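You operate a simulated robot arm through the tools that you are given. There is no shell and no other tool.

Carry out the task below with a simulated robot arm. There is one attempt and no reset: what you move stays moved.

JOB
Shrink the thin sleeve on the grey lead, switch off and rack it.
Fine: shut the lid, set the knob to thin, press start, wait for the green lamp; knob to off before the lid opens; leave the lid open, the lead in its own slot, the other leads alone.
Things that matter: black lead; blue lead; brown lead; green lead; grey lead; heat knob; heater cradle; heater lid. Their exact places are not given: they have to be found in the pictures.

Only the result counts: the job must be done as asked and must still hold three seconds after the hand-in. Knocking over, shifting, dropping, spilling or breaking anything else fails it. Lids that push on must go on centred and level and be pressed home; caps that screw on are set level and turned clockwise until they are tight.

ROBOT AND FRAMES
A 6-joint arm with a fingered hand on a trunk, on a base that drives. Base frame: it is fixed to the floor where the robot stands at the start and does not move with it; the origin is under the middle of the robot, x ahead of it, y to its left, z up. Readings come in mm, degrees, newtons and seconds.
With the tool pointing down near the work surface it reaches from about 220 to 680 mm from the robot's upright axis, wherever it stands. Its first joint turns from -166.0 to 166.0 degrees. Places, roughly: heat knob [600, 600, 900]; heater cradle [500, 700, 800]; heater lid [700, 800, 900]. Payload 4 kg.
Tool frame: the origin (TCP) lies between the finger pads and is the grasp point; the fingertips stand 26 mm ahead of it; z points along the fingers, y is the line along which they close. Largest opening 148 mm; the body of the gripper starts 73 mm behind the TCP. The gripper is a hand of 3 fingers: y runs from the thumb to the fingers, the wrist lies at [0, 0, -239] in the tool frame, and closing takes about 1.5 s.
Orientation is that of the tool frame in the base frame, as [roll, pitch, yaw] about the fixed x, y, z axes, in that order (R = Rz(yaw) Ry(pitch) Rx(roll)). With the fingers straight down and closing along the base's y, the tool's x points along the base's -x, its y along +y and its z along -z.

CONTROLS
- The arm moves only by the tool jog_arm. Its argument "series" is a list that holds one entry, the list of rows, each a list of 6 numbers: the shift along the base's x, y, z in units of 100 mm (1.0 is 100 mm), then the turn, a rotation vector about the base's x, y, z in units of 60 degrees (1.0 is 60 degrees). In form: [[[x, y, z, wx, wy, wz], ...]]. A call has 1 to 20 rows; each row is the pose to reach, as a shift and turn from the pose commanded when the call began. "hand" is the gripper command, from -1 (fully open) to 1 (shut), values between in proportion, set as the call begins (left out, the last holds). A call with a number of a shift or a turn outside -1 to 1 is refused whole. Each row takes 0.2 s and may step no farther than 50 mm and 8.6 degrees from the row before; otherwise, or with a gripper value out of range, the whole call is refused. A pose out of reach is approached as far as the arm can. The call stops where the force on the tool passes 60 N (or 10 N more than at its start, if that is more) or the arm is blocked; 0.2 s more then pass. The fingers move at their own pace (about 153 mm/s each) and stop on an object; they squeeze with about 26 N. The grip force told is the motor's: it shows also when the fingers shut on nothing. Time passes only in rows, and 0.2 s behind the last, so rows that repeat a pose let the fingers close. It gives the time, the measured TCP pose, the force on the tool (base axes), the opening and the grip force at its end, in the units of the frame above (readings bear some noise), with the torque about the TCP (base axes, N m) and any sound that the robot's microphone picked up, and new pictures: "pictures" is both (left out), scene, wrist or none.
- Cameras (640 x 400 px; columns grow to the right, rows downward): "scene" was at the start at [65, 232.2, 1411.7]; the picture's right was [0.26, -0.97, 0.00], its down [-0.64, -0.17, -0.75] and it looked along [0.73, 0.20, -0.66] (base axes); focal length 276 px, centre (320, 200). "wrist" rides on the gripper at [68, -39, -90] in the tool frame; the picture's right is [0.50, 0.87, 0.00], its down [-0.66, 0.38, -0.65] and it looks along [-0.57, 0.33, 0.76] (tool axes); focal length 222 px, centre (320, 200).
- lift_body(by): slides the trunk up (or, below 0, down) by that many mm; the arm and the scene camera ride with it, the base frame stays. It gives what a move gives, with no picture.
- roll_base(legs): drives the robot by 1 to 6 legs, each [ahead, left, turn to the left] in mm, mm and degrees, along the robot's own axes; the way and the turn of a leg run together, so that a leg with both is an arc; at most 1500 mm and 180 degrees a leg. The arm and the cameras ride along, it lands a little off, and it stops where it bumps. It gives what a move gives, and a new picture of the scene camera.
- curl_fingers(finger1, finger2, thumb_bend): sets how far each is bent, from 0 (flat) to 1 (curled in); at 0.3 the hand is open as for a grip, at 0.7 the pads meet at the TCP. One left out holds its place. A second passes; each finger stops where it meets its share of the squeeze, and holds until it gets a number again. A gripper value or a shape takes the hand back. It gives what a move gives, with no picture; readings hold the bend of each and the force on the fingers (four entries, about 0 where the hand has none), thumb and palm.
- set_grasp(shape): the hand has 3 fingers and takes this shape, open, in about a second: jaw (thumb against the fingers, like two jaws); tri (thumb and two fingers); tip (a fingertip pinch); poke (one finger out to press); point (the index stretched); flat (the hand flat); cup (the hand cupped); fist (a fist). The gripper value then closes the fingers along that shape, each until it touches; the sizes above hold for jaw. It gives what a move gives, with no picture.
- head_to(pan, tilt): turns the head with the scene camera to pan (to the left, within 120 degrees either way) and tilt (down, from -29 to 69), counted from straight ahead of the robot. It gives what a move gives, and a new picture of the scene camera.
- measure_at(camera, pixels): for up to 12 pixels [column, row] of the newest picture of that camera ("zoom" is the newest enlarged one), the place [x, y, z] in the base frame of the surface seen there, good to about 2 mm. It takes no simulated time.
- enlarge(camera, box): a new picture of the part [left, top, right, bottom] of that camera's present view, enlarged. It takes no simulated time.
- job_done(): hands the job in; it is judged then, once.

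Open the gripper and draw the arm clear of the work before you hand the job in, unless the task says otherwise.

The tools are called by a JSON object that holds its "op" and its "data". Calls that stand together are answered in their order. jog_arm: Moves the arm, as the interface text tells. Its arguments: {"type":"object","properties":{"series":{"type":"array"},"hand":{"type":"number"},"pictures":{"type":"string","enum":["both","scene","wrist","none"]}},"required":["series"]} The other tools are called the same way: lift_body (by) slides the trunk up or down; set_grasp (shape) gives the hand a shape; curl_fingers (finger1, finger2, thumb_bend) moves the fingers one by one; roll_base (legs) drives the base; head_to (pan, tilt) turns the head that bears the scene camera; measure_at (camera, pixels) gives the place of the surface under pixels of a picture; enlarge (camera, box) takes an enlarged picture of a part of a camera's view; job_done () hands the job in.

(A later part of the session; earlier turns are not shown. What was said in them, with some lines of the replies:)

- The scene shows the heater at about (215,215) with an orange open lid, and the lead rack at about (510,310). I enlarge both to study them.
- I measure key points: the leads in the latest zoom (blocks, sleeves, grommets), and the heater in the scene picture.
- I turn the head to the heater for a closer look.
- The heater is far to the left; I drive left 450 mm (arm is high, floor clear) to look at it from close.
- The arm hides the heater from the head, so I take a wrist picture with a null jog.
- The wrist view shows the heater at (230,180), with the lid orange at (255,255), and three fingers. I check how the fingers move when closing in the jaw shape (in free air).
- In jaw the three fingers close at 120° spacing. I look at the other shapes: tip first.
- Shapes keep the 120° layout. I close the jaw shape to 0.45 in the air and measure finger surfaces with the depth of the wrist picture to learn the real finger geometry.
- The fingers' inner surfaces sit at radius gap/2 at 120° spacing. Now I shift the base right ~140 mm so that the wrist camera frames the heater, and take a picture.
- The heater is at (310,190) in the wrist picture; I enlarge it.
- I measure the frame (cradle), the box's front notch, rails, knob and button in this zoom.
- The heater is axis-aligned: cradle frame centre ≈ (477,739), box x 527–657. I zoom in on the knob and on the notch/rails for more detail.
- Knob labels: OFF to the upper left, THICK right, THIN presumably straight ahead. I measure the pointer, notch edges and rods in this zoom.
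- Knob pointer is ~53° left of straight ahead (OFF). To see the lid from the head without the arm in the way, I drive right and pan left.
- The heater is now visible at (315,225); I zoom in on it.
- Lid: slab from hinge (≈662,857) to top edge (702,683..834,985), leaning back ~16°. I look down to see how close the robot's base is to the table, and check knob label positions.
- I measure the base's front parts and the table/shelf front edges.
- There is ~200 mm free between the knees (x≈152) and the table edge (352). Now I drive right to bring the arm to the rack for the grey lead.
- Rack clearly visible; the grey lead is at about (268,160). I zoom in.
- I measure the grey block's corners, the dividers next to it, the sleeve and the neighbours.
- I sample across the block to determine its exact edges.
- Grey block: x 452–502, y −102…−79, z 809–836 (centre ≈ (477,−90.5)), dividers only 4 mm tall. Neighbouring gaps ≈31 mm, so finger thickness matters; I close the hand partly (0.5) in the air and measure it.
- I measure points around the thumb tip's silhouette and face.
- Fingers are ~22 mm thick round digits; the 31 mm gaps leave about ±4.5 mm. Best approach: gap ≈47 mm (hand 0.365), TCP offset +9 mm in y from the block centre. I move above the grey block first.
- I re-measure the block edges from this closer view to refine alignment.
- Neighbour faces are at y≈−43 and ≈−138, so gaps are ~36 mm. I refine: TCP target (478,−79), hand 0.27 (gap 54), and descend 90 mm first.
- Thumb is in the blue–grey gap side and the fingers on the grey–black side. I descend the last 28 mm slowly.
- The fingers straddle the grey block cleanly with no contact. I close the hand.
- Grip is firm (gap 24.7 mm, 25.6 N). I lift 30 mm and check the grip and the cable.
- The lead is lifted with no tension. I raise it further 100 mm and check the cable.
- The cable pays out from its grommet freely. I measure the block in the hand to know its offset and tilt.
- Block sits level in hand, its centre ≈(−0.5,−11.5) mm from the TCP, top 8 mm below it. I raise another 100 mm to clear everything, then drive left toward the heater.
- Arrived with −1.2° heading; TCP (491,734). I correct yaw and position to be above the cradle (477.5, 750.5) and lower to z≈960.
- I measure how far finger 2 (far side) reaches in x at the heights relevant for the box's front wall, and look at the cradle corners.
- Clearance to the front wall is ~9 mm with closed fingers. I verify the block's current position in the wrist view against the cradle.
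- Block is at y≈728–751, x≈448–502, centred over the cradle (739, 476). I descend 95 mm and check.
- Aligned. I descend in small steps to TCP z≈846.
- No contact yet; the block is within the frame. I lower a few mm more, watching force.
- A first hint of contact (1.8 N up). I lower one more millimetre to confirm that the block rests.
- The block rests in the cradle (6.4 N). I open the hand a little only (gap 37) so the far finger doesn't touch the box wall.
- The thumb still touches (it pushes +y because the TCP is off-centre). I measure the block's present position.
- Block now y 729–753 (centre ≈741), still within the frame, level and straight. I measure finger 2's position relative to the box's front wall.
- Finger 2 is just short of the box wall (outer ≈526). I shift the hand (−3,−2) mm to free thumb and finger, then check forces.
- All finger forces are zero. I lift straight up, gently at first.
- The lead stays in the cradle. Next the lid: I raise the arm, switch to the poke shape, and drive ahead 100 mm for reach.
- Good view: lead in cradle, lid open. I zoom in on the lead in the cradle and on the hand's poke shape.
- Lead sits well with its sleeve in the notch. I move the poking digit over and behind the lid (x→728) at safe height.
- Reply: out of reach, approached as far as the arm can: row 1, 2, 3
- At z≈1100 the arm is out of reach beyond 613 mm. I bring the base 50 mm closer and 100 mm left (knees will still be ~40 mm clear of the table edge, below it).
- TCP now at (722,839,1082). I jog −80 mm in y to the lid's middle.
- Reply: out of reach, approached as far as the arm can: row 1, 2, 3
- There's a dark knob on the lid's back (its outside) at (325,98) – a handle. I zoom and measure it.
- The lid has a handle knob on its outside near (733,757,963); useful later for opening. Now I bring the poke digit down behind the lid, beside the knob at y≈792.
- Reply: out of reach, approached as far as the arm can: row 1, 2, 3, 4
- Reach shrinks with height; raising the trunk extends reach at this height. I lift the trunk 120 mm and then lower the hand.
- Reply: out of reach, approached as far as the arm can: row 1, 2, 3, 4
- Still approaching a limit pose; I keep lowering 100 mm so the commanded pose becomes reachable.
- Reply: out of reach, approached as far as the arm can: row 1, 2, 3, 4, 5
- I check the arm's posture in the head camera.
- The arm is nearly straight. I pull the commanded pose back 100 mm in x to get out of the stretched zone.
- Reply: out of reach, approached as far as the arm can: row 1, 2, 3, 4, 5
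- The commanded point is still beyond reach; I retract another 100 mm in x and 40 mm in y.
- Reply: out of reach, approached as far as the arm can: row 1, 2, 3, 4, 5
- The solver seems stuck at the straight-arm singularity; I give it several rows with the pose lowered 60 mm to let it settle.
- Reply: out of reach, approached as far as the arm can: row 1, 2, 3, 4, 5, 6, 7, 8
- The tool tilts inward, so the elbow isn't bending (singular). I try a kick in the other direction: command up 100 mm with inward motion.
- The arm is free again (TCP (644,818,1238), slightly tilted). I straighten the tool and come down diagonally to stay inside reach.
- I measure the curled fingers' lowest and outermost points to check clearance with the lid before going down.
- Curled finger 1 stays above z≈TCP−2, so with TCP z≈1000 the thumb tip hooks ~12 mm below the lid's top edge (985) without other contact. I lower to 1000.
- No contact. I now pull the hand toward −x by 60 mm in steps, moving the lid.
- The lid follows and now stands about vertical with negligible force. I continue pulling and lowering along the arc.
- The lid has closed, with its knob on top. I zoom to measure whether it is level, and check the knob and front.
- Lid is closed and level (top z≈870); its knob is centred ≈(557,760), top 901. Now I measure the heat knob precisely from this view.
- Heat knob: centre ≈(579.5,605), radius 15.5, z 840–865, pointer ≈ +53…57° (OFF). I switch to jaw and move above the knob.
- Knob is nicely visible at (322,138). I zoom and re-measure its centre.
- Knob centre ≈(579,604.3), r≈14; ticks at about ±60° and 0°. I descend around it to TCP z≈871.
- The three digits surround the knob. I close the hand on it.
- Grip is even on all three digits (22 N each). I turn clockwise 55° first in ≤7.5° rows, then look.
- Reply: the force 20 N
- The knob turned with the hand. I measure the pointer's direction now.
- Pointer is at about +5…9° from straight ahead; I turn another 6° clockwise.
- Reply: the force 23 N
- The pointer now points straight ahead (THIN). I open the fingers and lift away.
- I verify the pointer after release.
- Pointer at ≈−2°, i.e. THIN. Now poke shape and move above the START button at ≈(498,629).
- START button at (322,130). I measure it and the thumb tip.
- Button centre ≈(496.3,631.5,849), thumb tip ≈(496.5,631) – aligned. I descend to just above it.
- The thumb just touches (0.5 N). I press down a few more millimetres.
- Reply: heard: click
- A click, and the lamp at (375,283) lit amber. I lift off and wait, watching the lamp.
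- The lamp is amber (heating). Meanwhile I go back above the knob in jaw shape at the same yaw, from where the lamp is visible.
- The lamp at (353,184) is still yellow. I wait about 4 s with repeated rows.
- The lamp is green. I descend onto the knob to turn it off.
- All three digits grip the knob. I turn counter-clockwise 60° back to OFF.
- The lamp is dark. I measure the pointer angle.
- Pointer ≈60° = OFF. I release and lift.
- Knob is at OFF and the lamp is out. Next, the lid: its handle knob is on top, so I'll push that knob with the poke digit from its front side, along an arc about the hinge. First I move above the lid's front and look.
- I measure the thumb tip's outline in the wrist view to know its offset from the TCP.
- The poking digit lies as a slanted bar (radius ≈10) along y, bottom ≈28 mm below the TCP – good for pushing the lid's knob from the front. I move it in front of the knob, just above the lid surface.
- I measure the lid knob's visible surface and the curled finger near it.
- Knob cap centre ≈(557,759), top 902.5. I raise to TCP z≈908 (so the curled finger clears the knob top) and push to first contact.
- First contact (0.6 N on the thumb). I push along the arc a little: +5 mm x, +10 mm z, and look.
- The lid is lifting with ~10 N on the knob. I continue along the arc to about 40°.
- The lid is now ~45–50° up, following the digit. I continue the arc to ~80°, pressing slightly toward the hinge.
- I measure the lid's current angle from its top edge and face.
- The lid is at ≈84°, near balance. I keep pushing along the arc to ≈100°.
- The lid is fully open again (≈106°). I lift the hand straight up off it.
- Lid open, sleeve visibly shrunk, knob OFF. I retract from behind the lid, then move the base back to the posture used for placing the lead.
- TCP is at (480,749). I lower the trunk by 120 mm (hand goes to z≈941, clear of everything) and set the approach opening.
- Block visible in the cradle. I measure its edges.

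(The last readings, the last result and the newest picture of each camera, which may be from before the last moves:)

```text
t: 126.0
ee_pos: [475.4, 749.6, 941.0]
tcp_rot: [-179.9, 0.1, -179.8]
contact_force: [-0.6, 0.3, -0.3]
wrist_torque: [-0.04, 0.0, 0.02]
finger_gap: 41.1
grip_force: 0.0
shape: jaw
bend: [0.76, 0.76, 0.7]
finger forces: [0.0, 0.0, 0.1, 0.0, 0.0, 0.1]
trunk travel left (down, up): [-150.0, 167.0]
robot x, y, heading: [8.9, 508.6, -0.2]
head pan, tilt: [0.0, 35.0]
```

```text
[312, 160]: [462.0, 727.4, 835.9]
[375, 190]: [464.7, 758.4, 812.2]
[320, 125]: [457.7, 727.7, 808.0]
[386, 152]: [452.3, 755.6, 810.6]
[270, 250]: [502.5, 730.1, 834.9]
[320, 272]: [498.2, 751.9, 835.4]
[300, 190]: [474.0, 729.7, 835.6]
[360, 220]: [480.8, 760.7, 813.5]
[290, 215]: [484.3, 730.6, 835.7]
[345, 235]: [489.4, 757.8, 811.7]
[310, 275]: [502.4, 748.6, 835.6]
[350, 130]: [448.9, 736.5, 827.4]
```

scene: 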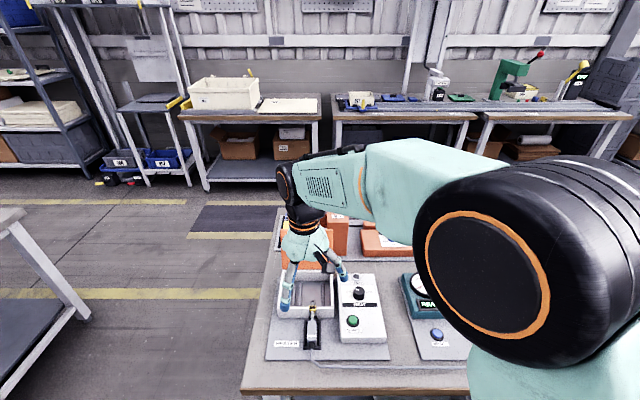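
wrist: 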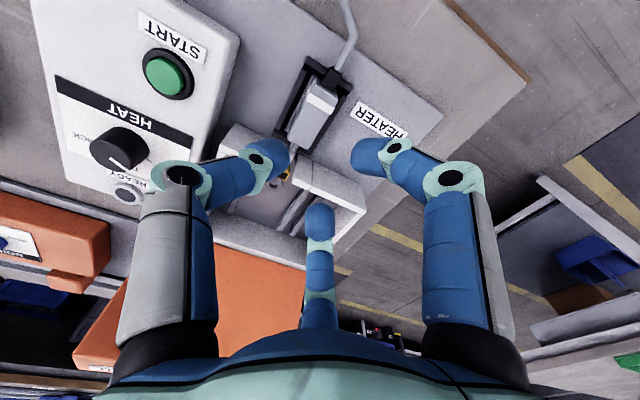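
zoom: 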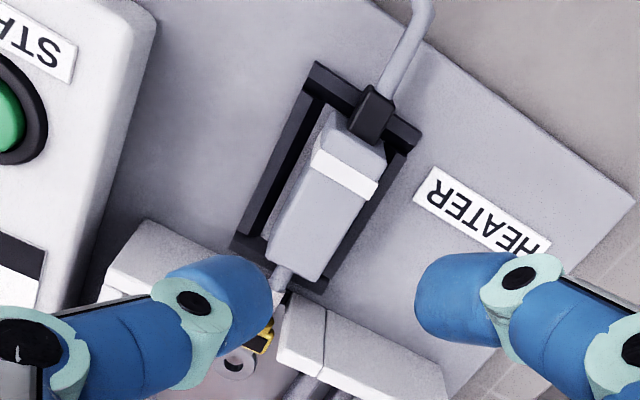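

Block centre ≈(476.5,740). I approach with hand 0.4, TCP x≈472.5, y≈749.8, lowering 70 mm first.

{"op": "jog_arm", "data": {"series": [[[-0.03, 0, -0.2, 0, 0, 0], [-0.03, 0, -0.45, 0, 0, 0], [-0.03, 0, -0.65, 0, 0, 0], [-0.03, 0, -0.7, 0, 0, 0], [-0.03, 0, -0.7, 0, 0, 0]]], "hand": 0.4, "pictures": "wrist"}}

{"op": "enlarge", "data": {"camera": "wrist", "box": [220, 60, 400, 240]}}

```text
t: 127.2
ee_pos: [472.2, 750.4, 871.2]
tcp_rot: [-180.0, 0.0, -179.7]
contact_force: [-0.7, 0.2, -0.2]
wrist_torque: [0.0, 0.02, 0.01]
finger_gap: 43.9
grip_force: 0.0
shape: jaw
bend: [0.76, 0.76, 0.7]
finger forces: [0.0, 0.0, 0.0, 0.1, 0.0, 0.0]
trunk travel left (down, up): [-150.0, 167.0]
robot x, y, heading: [10.0, 509.3, -0.1]
head pan, tilt: [0.0, 35.0]
```

wrist: 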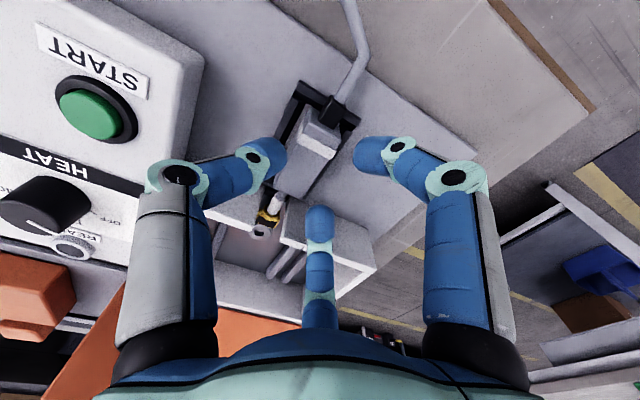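

```text
2.22 times, centred on (310, 150) of wrist
```

zoom: 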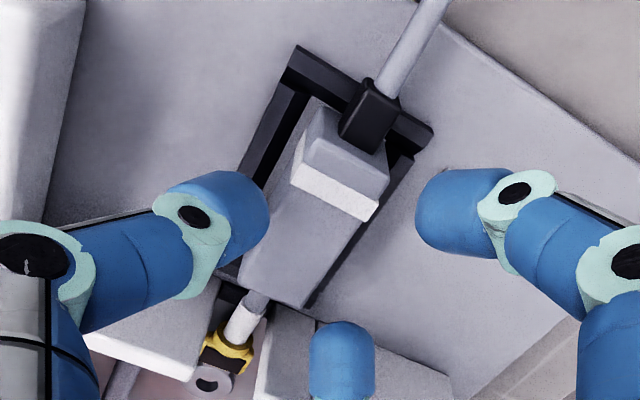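

Aligned. I descend the last 28 mm slowly.

{"op": "jog_arm", "data": {"series": [[[0, -0.003, -0.1, 0, 0, 0], [0, -0.003, -0.18, 0, 0, 0], [0, -0.003, -0.24, 0, 0, 0], [0, -0.003, -0.28, 0, 0, 0], [0, -0.003, -0.28, 0, 0, 0]]], "pictures": "wrist"}}

{"op": "enlarge", "data": {"camera": "wrist", "box": [220, 60, 400, 240]}}

```text
t: 128.4
ee_pos: [471.6, 749.3, 842.3]
tcp_rot: [-180.0, 0.1, -179.8]
contact_force: [0.5, -0.5, 0.7]
wrist_torque: [-0.01, -0.04, -0.02]
finger_gap: 44.2
grip_force: 0.1
shape: jaw
bend: [0.76, 0.76, 0.7]
finger forces: [0.1, 0.0, 0.0, 0.1, 0.0, 0.0]
trunk travel left (down, up): [-150.0, 167.0]
robot x, y, heading: [14.0, 507.7, -0.0]
head pan, tilt: [0.0, 35.0]
```

wrist: 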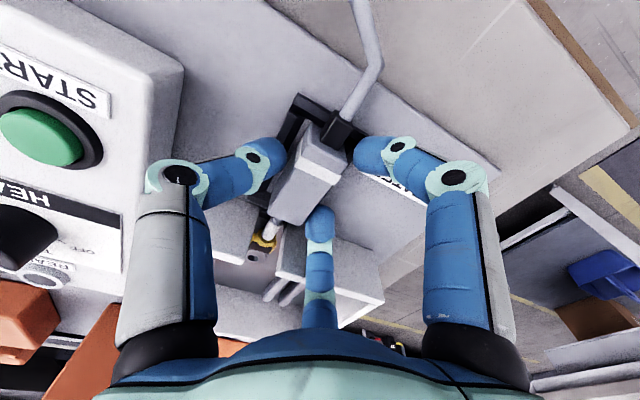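

```text
2.22 times, centred on (310, 150) of wrist
```

zoom: 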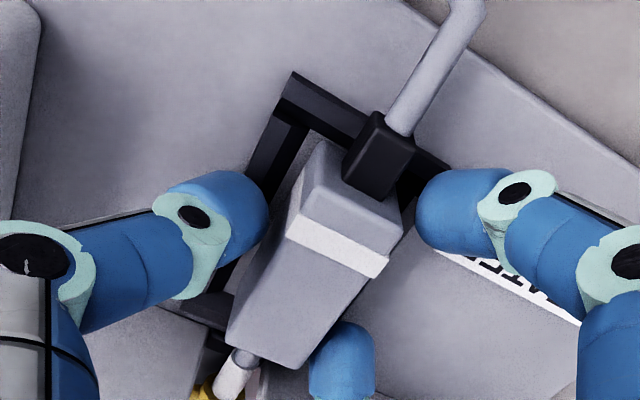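

No contact anywhere; I close the hand on the block.

{"op": "jog_arm", "data": {"series": [[[0, 0, 0, 0, 0, 0], [0, 0, 0, 0, 0, 0], [0, 0, 0, 0, 0, 0], [0, 0, 0, 0, 0, 0], [0, 0, 0, 0, 0, 0], [0, 0, 0, 0, 0, 0], [0, 0, 0, 0, 0, 0]]], "hand": 1, "pictures": "wrist"}}

{"op": "enlarge", "data": {"camera": "wrist", "box": [220, 60, 400, 240]}}

```text
t: 130.0
ee_pos: [472.0, 749.2, 842.4]
tcp_rot: [179.9, 0.1, -179.7]
contact_force: [-0.7, -0.2, -0.4]
wrist_torque: [0.01, -0.03, -0.03]
finger_gap: 25.2
grip_force: 25.6
shape: jaw
bend: [0.76, 0.76, 0.7]
finger forces: [0.0, 0.0, 0.1, 0.0, 25.9, 0.0]
trunk travel left (down, up): [-150.0, 167.0]
robot x, y, heading: [11.9, 507.4, 0.2]
head pan, tilt: [0.0, 35.0]
```

wrist: 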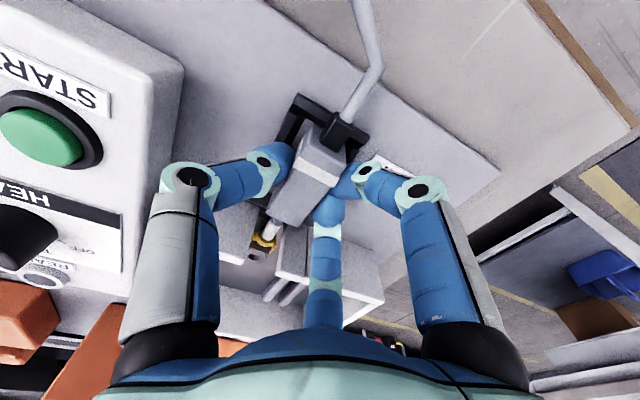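

```text
2.22 times, centred on (310, 150) of wrist
```

zoom: 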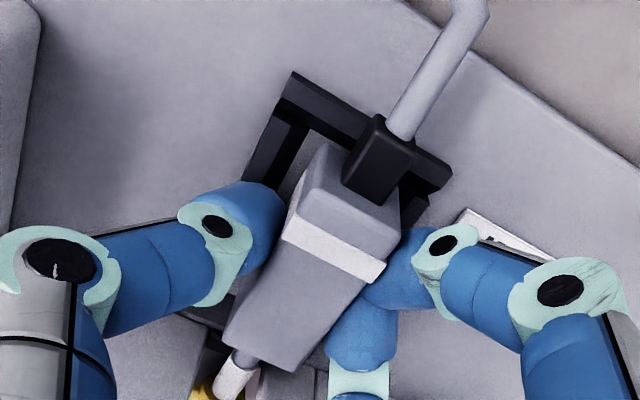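

Gripped (25.6 N). I lift straight up 100 mm and check.

{"op": "jog_arm", "data": {"series": [[[0, 0, 0.1, 0, 0, 0], [0, 0, 0.3, 0, 0, 0], [0, 0, 0.6, 0, 0, 0], [0, 0, 0.9, 0, 0, 0], [0, 0, 1.0, 0, 0, 0], [0, 0, 1.0, 0, 0, 0]]], "pictures": "both"}}

{"op": "enlarge", "data": {"camera": "wrist", "box": [210, 60, 410, 270]}}

```text
t: 131.4
ee_pos: [472.8, 748.4, 943.1]
tcp_rot: [180.0, 0.1, -179.7]
contact_force: [0.1, 0.6, 0.0]
wrist_torque: [0.02, -0.02, 0.0]
finger_gap: 25.0
grip_force: 26.1
shape: jaw
bend: [0.76, 0.76, 0.7]
finger forces: [0.0, 0.0, 0.0, 0.1, 25.9, 0.0]
trunk travel left (down, up): [-150.0, 167.0]
robot x, y, heading: [10.3, 508.2, -0.1]
head pan, tilt: [0.0, 35.0]
```

scene: 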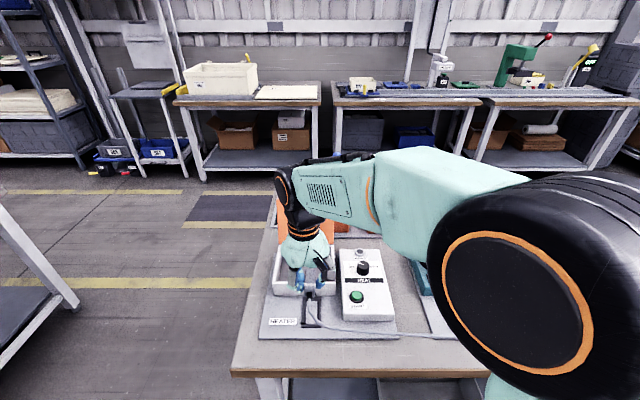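
wrist: 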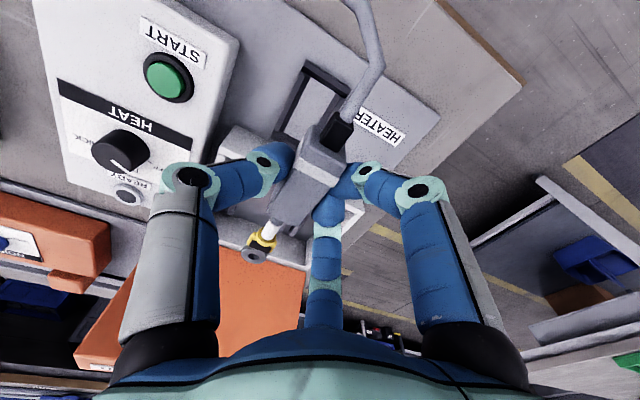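

```text
1.90 times, centred on (310, 165) of wrist
```

zoom: 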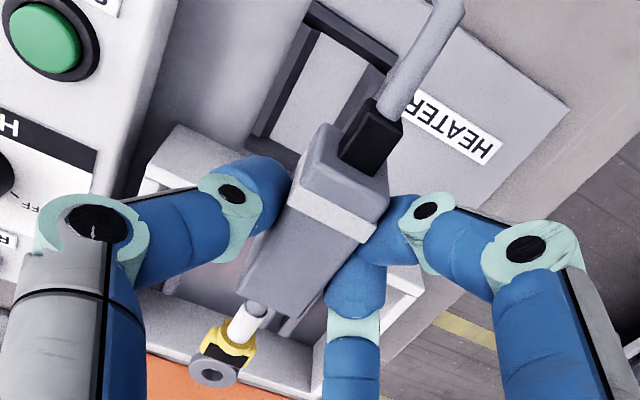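

Lead held securely; the sleeve is shrunk. I measure its position in hand.

{"op": "measure_at", "data": {"camera": "zoom", "pixels": [[297, 210], [368, 232], [315, 150], [382, 180], [245, 280], [300, 315], [285, 235], [350, 260], [320, 230], [290, 320], [345, 130], [250, 295]]}}

```text
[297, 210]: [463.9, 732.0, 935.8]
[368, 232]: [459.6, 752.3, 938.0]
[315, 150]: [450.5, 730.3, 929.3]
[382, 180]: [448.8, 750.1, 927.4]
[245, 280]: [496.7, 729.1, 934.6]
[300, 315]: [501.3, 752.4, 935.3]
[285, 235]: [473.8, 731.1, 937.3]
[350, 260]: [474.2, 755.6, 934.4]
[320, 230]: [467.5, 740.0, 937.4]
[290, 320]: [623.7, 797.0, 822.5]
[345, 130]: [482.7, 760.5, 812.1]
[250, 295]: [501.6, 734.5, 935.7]
```

Block centre is (+4,−8) mm from the TCP, top −6.5. I raise to z≈1075 and drive right to the rack.

{"op": "jog_arm", "data": {"series": [[[0, 0, 0.3, 0, 0, 0], [0, 0, 0.6, 0, 0, 0], [0, 0, 0.9, 0, 0, 0], [0, 0, 1.0, 0, 0, 0], [0, 0, 1.0, 0, 0, 0]]], "pictures": "none"}}

{"op": "jog_arm", "data": {"series": [[[0, 0, 0.3, 0, 0, 0], [0, 0, 0.3, 0, 0, 0]]], "pictures": "none"}}

{"op": "roll_base", "data": {"legs": [[0, -830, 0]]}}

```text
t: 132.6
ee_pos: [471.6, 746.7, 1044.1]
tcp_rot: [-179.9, 0.0, -179.8]
contact_force: [-0.5, 0.0, -0.4]
wrist_torque: [0.02, 0.01, -0.01]
finger_gap: 24.8
grip_force: 26.2
shape: jaw
bend: [0.76, 0.76, 0.7]
finger forces: [0.0, 0.0, 0.1, 0.1, 25.8, 0.1]
trunk travel left (down, up): [-150.0, 167.0]
robot x, y, heading: [13.3, 511.9, -0.2]
head pan, tilt: [0.0, 35.0]
```

```text
t: 133.2
ee_pos: [470.9, 747.1, 1072.4]
tcp_rot: [-179.9, 0.0, -179.7]
contact_force: [-0.2, -0.3, 0.2]
wrist_torque: [0.0, 0.02, -0.01]
finger_gap: 24.8
grip_force: 25.5
shape: jaw
bend: [0.76, 0.76, 0.7]
finger forces: [0.1, 0.0, 0.0, 0.1, 25.9, 0.1]
trunk travel left (down, up): [-150.0, 167.0]
robot x, y, heading: [13.7, 510.3, 0.2]
head pan, tilt: [0.0, 35.0]
```

```text
t: 140.8
ee_pos: [468.2, -77.6, 1072.0]
tcp_rot: [-179.9, 0.1, 179.4]
contact_force: [-0.2, -0.2, -0.9]
wrist_torque: [0.01, 0.02, 0.01]
finger_gap: 24.9
grip_force: 26.0
shape: jaw
bend: [0.76, 0.76, 0.7]
finger forces: [0.0, 0.1, 0.0, 0.1, 25.8, 0.0]
trunk travel left (down, up): [-150.0, 167.0]
robot x, y, heading: [11.3, -310.7, -0.9]
head pan, tilt: [0.0, 35.0]
```

scene: 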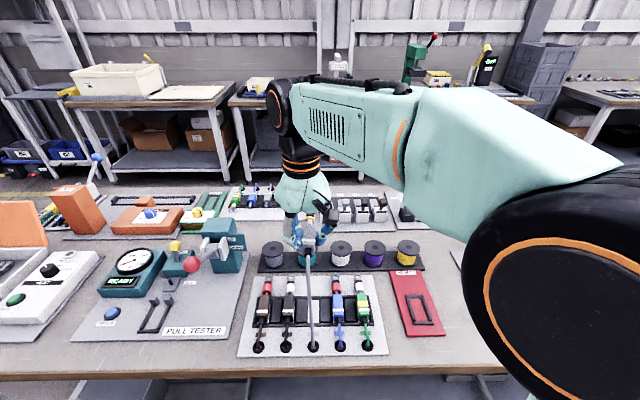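

Arrived; TCP (468,−78). I correct to (473.5,−82.5), yaw +0.6°, and lower 90 mm, then measure slot and block together.

{"op": "jog_arm", "data": {"series": [[[0.03, -0.03, -0.2, 0, 0, 0.01], [0.053, -0.05, -0.5, 0, 0, 0.01], [0.053, -0.05, -0.8, 0, 0, 0.01], [0.053, -0.05, -0.95, 0, 0, 0.01], [0.053, -0.05, -0.95, 0, 0, 0.01]]], "pictures": "wrist"}}

{"op": "enlarge", "data": {"camera": "wrist", "box": [220, 20, 430, 240]}}

```text
t: 142.0
ee_pos: [473.6, -80.6, 978.7]
tcp_rot: [-179.9, 0.1, 179.9]
contact_force: [0.2, 0.7, -0.8]
wrist_torque: [0.02, -0.01, 0.03]
finger_gap: 25.0
grip_force: 25.8
shape: jaw
bend: [0.76, 0.76, 0.7]
finger forces: [0.0, 0.0, 0.1, 0.0, 25.9, 0.0]
trunk travel left (down, up): [-150.0, 167.0]
robot x, y, heading: [8.5, -310.5, -1.0]
head pan, tilt: [0.0, 35.0]
```

wrist: 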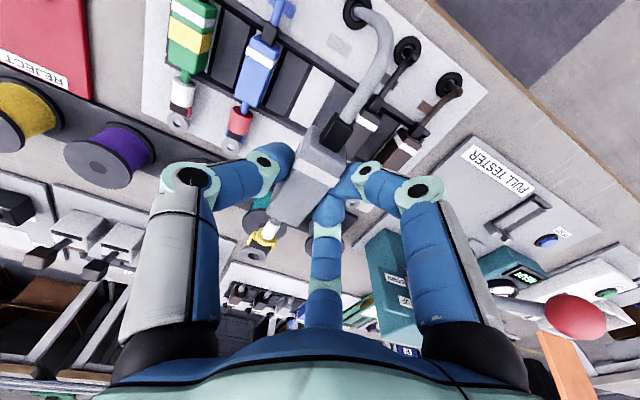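

```text
1.82 times, centred on (325, 130) of wrist
```

zoom: 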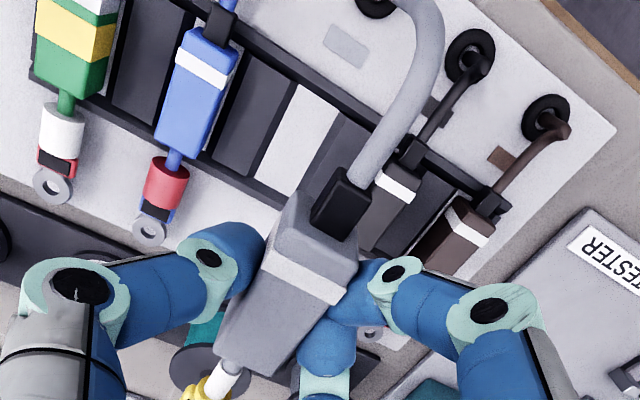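

The empty slot (white floor strip) is visible at zoom (300,135). I measure its edges and the block.

{"op": "measure_at", "data": {"camera": "zoom", "pixels": [[292, 105], [300, 92], [262, 160], [335, 118], [318, 150], [300, 180], [298, 130], [265, 135], [335, 150], [325, 95], [270, 185], [285, 160]]}}

{"op": "measure_at", "data": {"camera": "zoom", "pixels": [[268, 235], [345, 290], [285, 215], [355, 255], [222, 320], [270, 365], [245, 285], [320, 320], [290, 270], [300, 230], [350, 275], [225, 335]]}}

```text
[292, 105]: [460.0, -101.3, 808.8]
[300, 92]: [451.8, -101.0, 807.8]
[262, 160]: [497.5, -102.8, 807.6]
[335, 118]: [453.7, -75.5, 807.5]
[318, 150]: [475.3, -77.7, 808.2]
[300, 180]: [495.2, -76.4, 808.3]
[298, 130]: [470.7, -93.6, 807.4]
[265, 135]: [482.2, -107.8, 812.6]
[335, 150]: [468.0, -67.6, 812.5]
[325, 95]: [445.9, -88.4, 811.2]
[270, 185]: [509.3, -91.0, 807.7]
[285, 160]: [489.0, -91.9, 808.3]
```

```text
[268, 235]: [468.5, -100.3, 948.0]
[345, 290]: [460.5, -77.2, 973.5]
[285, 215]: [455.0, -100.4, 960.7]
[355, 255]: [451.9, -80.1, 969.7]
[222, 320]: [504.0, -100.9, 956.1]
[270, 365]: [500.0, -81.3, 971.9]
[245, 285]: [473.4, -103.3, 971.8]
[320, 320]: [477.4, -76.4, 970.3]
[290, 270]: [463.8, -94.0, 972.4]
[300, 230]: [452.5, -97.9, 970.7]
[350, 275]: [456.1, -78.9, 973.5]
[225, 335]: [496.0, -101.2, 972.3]
```

Slot centre ≈(479,−90); block is centred over it (y −103…−78). I descend 100 mm.

{"op": "jog_arm", "data": {"series": [[[0.01, 0, -0.3, 0, 0, 0], [0.01, 0, -0.6, 0, 0, 0], [0.01, 0, -0.85, 0, 0, 0], [0.01, 0, -1.0, 0, 0, 0], [0.01, 0, -1.0, 0, 0, 0]]], "pictures": "both"}}

{"op": "enlarge", "data": {"camera": "wrist", "box": [220, 20, 430, 240]}}

{"op": "enlarge", "data": {"camera": "scene", "box": [230, 200, 400, 370]}}

```text
t: 143.2
ee_pos: [473.9, -83.4, 876.7]
tcp_rot: [180.0, 0.1, 179.9]
contact_force: [0.4, 0.1, -0.5]
wrist_torque: [0.05, 0.0, 0.01]
finger_gap: 24.7
grip_force: 26.4
shape: jaw
bend: [0.76, 0.76, 0.7]
finger forces: [0.1, 0.1, 0.0, 0.1, 25.8, 0.0]
trunk travel left (down, up): [-150.0, 167.0]
robot x, y, heading: [6.5, -308.3, -0.7]
head pan, tilt: [0.0, 35.0]
```

scene: 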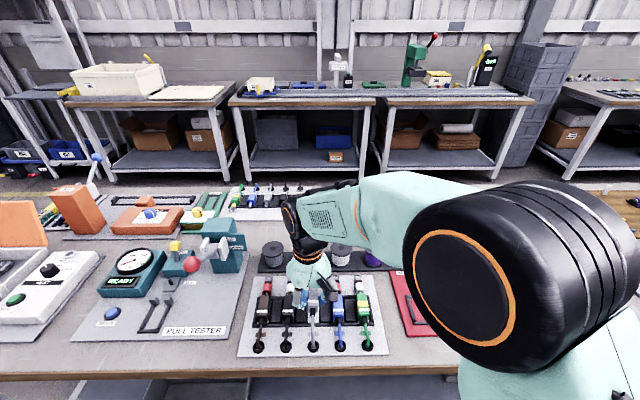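
wrist: 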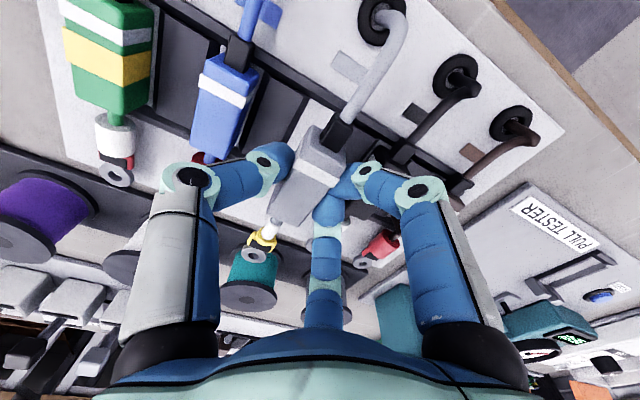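

```text
1.82 times, centred on (325, 130) of wrist
```

zoom: 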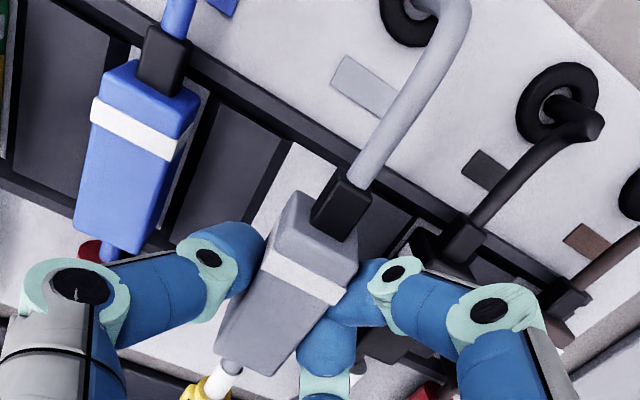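

```text
2.35 times, centred on (315, 285) of scene
```

zoom: 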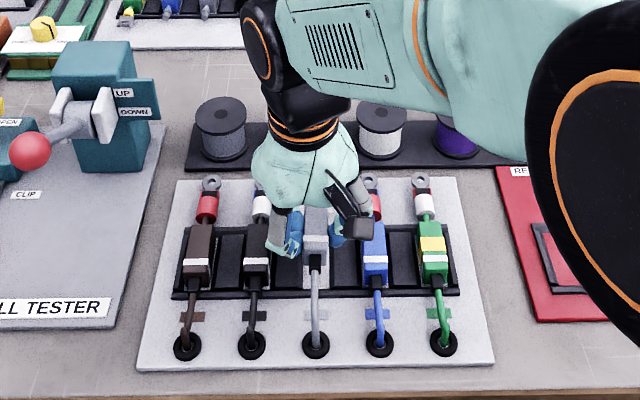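

Aligned above its own slot. I descend slowly toward z≈845.

{"op": "jog_arm", "data": {"series": [[[0, 0, -0.1, 0, 0, 0], [0, 0, -0.2, 0, 0, 0], [0, 0, -0.27, 0, 0, 0], [0, 0, -0.32, 0, 0, 0], [0, 0, -0.32, 0, 0, 0]]], "pictures": "none"}}

{"op": "jog_arm", "data": {"series": [[[0, 0, -0.01, 0, 0, 0], [0, 0, -0.02, 0, 0, 0], [0, 0, -0.02, 0, 0, 0]]], "pictures": "wrist"}}

```text
t: 144.4
ee_pos: [475.3, -83.3, 844.7]
tcp_rot: [-179.9, 0.1, 179.9]
contact_force: [-0.1, 0.1, -0.8]
wrist_torque: [0.03, 0.0, 0.02]
finger_gap: 24.8
grip_force: 26.1
shape: jaw
bend: [0.76, 0.76, 0.7]
finger forces: [0.0, 0.1, 0.0, 0.1, 25.9, 0.0]
trunk travel left (down, up): [-150.0, 167.0]
robot x, y, heading: [5.7, -309.3, -1.0]
head pan, tilt: [0.0, 35.0]
```

```text
t: 145.2
ee_pos: [474.8, -82.0, 843.4]
tcp_rot: [-179.9, 0.2, 179.9]
contact_force: [-0.4, -0.3, -1.7]
wrist_torque: [0.0, -0.02, 0.03]
finger_gap: 24.9
grip_force: 25.8
shape: jaw
bend: [0.76, 0.76, 0.7]
finger forces: [0.0, 0.0, 0.1, 0.1, 25.8, 0.1]
trunk travel left (down, up): [-150.0, 167.0]
robot x, y, heading: [8.5, -311.4, -0.7]
head pan, tilt: [0.0, 35.0]
```

wrist: 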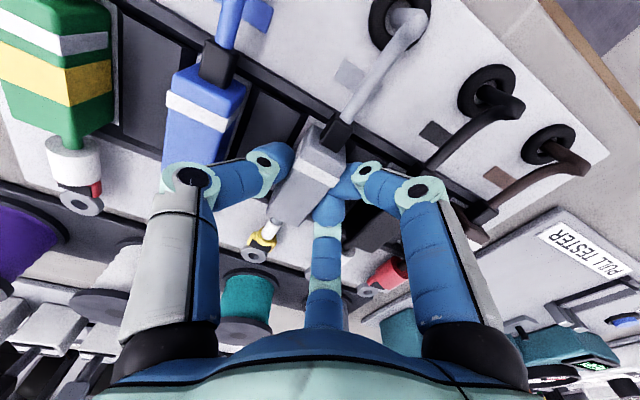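

No contact yet; I go down another 1–2 mm to feel the floor.

{"op": "jog_arm", "data": {"series": [[[0, 0, -0.01, 0, 0, 0], [0, 0, -0.01, 0, 0, 0]]], "pictures": "none"}}

{"op": "jog_arm", "data": {"series": [[[0, 0, -0.01, 0, 0, 0], [0, 0, -0.01, 0, 0, 0]]], "pictures": "none"}}

```text
t: 145.8
ee_pos: [473.1, -82.3, 842.7]
tcp_rot: [-180.0, 0.0, 179.9]
contact_force: [-0.1, 1.1, 1.1]
wrist_torque: [-0.1, -0.03, 0.0]
finger_gap: 25.0
grip_force: 26.6
shape: jaw
bend: [0.76, 0.76, 0.7]
finger forces: [0.0, 0.1, 0.0, 0.2, 26.1, 0.1]
trunk travel left (down, up): [-150.0, 167.0]
robot x, y, heading: [6.5, -307.5, -0.7]
head pan, tilt: [0.0, 35.0]
```

```text
t: 146.4
ee_pos: [474.7, -81.5, 842.9]
tcp_rot: [-180.0, 0.1, 179.9]
contact_force: [-0.3, 1.5, 6.7]
wrist_torque: [-0.12, -0.05, 0.02]
finger_gap: 25.0
grip_force: 26.2
shape: jaw
bend: [0.76, 0.76, 0.7]
finger forces: [0.0, 0.1, 0.0, 0.0, 26.7, 0.0]
trunk travel left (down, up): [-150.0, 167.0]
robot x, y, heading: [4.0, -306.7, -0.7]
head pan, tilt: [0.0, 35.0]
```

The block rests on the slot floor (6.7 N). I open the hand to gap ≈52 mm.

{"op": "jog_arm", "data": {"series": [[[0, 0, 0, 0, 0, 0], [0, 0, 0, 0, 0, 0], [0, 0, 0, 0, 0, 0], [0, 0, 0, 0, 0, 0], [0, 0, 0, 0, 0, 0]]], "hand": 0.3, "pictures": "wrist"}}

{"op": "enlarge", "data": {"camera": "wrist", "box": [200, 40, 440, 240]}}

```text
t: 147.6
ee_pos: [475.1, -82.9, 840.4]
tcp_rot: [180.0, 0.1, 179.9]
contact_force: [0.0, -0.6, -0.8]
wrist_torque: [0.0, 0.02, -0.01]
finger_gap: 51.6
grip_force: 0.0
shape: jaw
bend: [0.77, 0.77, 0.7]
finger forces: [0.1, 0.0, 0.0, 0.0, 0.1, 0.0]
trunk travel left (down, up): [-150.0, 167.0]
robot x, y, heading: [9.0, -307.2, -0.9]
head pan, tilt: [0.0, 35.0]
```

wrist: 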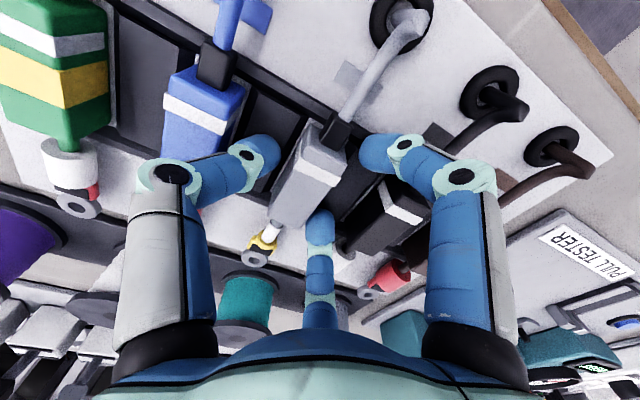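

```text
2.00 times, centred on (320, 140) of wrist
```

zoom: 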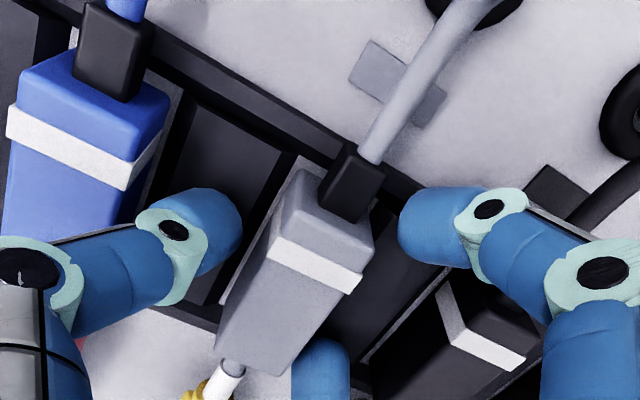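

Free of contact; the lead sits in its slot. I lift straight up.

{"op": "jog_arm", "data": {"series": [[[0, 0, 0.08, 0, 0, 0], [0, 0, 0.2, 0, 0, 0], [0, 0, 0.45, 0, 0, 0], [0, 0, 0.8, 0, 0, 0], [0, 0, 1.0, 0, 0, 0], [0, 0, 1.0, 0, 0, 0]]], "pictures": "wrist"}}

{"op": "enlarge", "data": {"camera": "wrist", "box": [200, 20, 440, 190]}}

```text
t: 149.0
ee_pos: [477.3, -84.2, 941.4]
tcp_rot: [179.9, 0.1, 179.9]
contact_force: [0.7, -1.1, 1.0]
wrist_torque: [0.02, -0.02, 0.03]
finger_gap: 51.5
grip_force: 0.0
shape: jaw
bend: [0.77, 0.77, 0.7]
finger forces: [0.0, 0.0, 0.0, 0.1, 0.0, 0.0]
trunk travel left (down, up): [-150.0, 167.0]
robot x, y, heading: [5.3, -308.8, -0.8]
head pan, tilt: [0.0, 35.0]
```

wrist: 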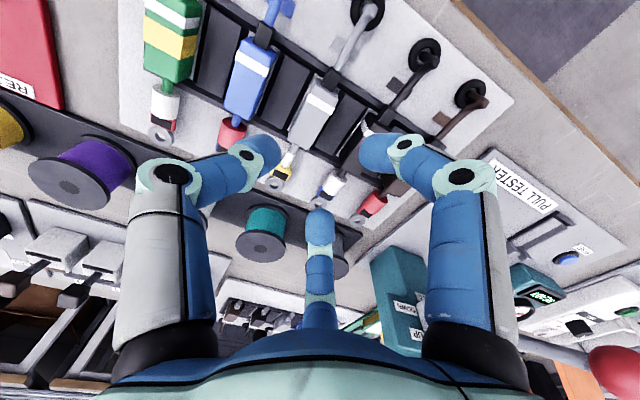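

```text
2.35 times, centred on (320, 105) of wrist
```

zoom: 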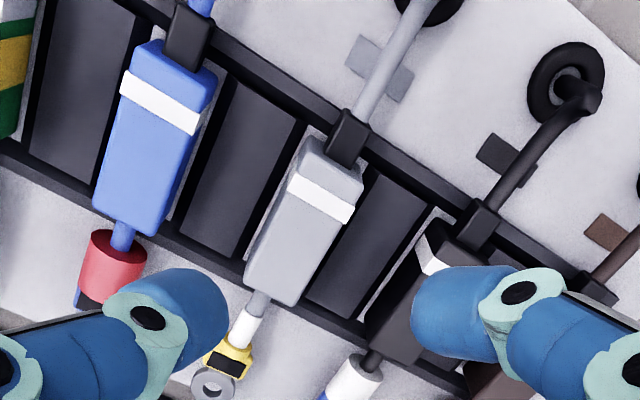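

The lead is in its slot. I verify its position against the original one.

{"op": "measure_at", "data": {"camera": "zoom", "pixels": [[288, 180], [300, 145], [352, 205], [360, 175], [250, 268], [298, 298], [270, 230], [325, 255], [325, 200], [345, 140], [285, 285], [255, 305]]}}

```text
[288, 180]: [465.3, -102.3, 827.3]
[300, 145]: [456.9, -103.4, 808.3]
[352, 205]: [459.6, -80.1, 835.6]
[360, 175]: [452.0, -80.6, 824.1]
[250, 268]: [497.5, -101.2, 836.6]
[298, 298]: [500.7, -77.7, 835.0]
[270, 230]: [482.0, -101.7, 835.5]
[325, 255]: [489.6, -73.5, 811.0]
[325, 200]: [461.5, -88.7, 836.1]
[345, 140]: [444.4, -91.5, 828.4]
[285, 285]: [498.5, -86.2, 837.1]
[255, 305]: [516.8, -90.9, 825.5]
```

Same place as before (y −102…−79, level). I raise and retract the arm and open the hand.

{"op": "jog_arm", "data": {"series": [[[0, 0, 0.4, 0, 0, 0], [0, 0, 0.8, 0, 0, 0], [-0.2, 0, 1.0, 0, 0, 0], [-0.6, 0, 1.0, 0, 0, 0], [-1.0, 0, 1.0, 0, 0, 0], [-1.0, 0, 1.0, 0, 0, 0]]], "pictures": "none"}}

{"op": "jog_arm", "data": {"series": [[[-0.3, 0, 0.2, 0, 0, 0], [-0.7, 0, 0.5, 0, 0, 0], [-0.7, 0, 0.5, 0, 0, 0]]], "hand": -1, "pictures": "wrist"}}

{"op": "head_to", "data": {"pan": 35, "tilt": 35}}

```text
t: 150.4
ee_pos: [374.2, -83.8, 1043.1]
tcp_rot: [-180.0, 0.2, 179.9]
contact_force: [-0.2, 0.8, -0.4]
wrist_torque: [-0.03, -0.01, -0.01]
finger_gap: 51.6
grip_force: 0.1
shape: jaw
bend: [0.77, 0.77, 0.7]
finger forces: [0.1, 0.1, 0.1, 0.1, 0.0, 0.0]
trunk travel left (down, up): [-150.0, 167.0]
robot x, y, heading: [7.6, -308.2, -1.0]
head pan, tilt: [0.0, 35.0]
```

```text
t: 151.2
ee_pos: [307.1, -83.2, 1095.8]
tcp_rot: [179.9, 0.0, 179.9]
contact_force: [0.2, -0.9, 0.1]
wrist_torque: [-0.01, 0.0, -0.01]
finger_gap: 148.0
grip_force: 0.0
shape: jaw
bend: [0.3, 0.3, 0.3]
finger forces: [0.0, 0.1, 0.1, 0.0, 0.0, 0.1]
trunk travel left (down, up): [-150.0, 167.0]
robot x, y, heading: [5.5, -306.2, -0.8]
head pan, tilt: [0.0, 35.0]
```

wrist: 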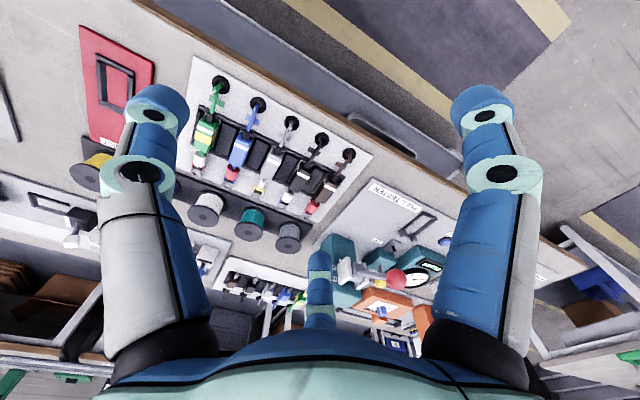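

```text
t: 152.2
ee_pos: [306.4, -82.6, 1094.6]
tcp_rot: [-180.0, 0.2, 179.9]
contact_force: [0.5, 0.0, 0.3]
wrist_torque: [-0.03, 0.02, 0.0]
finger_gap: 148.0
grip_force: 0.1
shape: jaw
bend: [0.3, 0.3, 0.3]
finger forces: [0.0, 0.1, 0.0, 0.0, 0.0, 0.0]
trunk travel left (down, up): [-150.0, 167.0]
robot x, y, heading: [5.4, -310.6, -0.6]
head pan, tilt: [35.0, 35.0]
```

scene: 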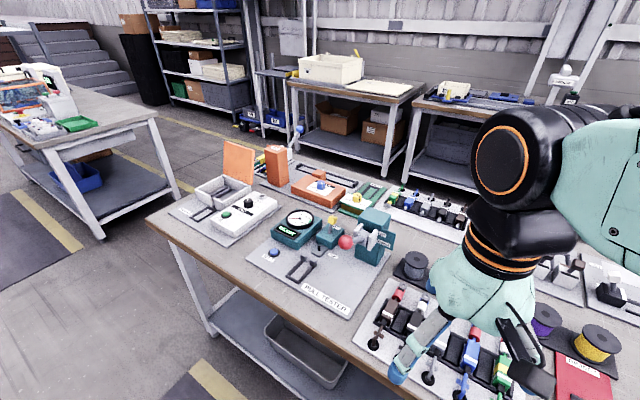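

I take final zooms of the heater and the rack to confirm the end state.

{"op": "enlarge", "data": {"camera": "scene", "box": [165, 130, 285, 250]}}

{"op": "enlarge", "data": {"camera": "wrist", "box": [180, 50, 380, 225]}}

```text
3.33 times, centred on (225, 190) of scene
```

zoom: 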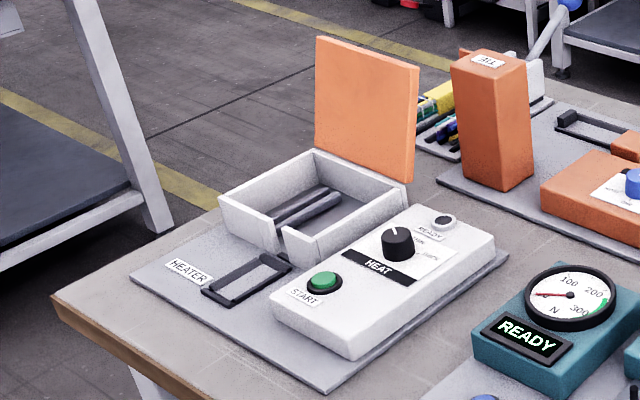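

```text
2.29 times, centred on (280, 138) of wrist
```

zoom: 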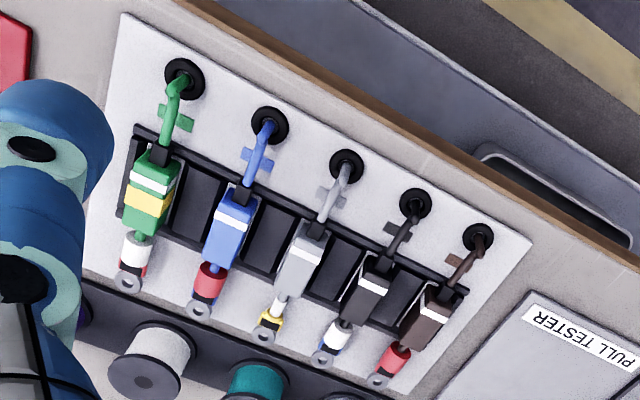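

The heater lid is open, the knob is at OFF and the lamp is out. The grey lead is back in its own slot with the sleeve shrunk, the other leads haven't moved, and the hand is open and clear. I hand in the job.

{"op": "job_done", "data": {}}

```text
The job is handed in.
```

I shrank the thin sleeve on the grey lead, switched the heater off and put the lead back in its own slot. The job has been handed in; I haven't seen a verdict.

- **Heating:** I shut the lid, set the knob to THIN and pressed START. I waited until the lamp turned green.
- **Switch-off:** The knob went back to OFF before I opened the lid.
- **End state:** The lid is fully open, the lamp is out and the sleeve is visibly narrower. The lead is level and within 1–2 mm of where it started.
- **Other leads:** The black, blue, brown and green leads look unmoved in the last pictures.
- **Robot:** The hand is open and the arm is drawn clear.
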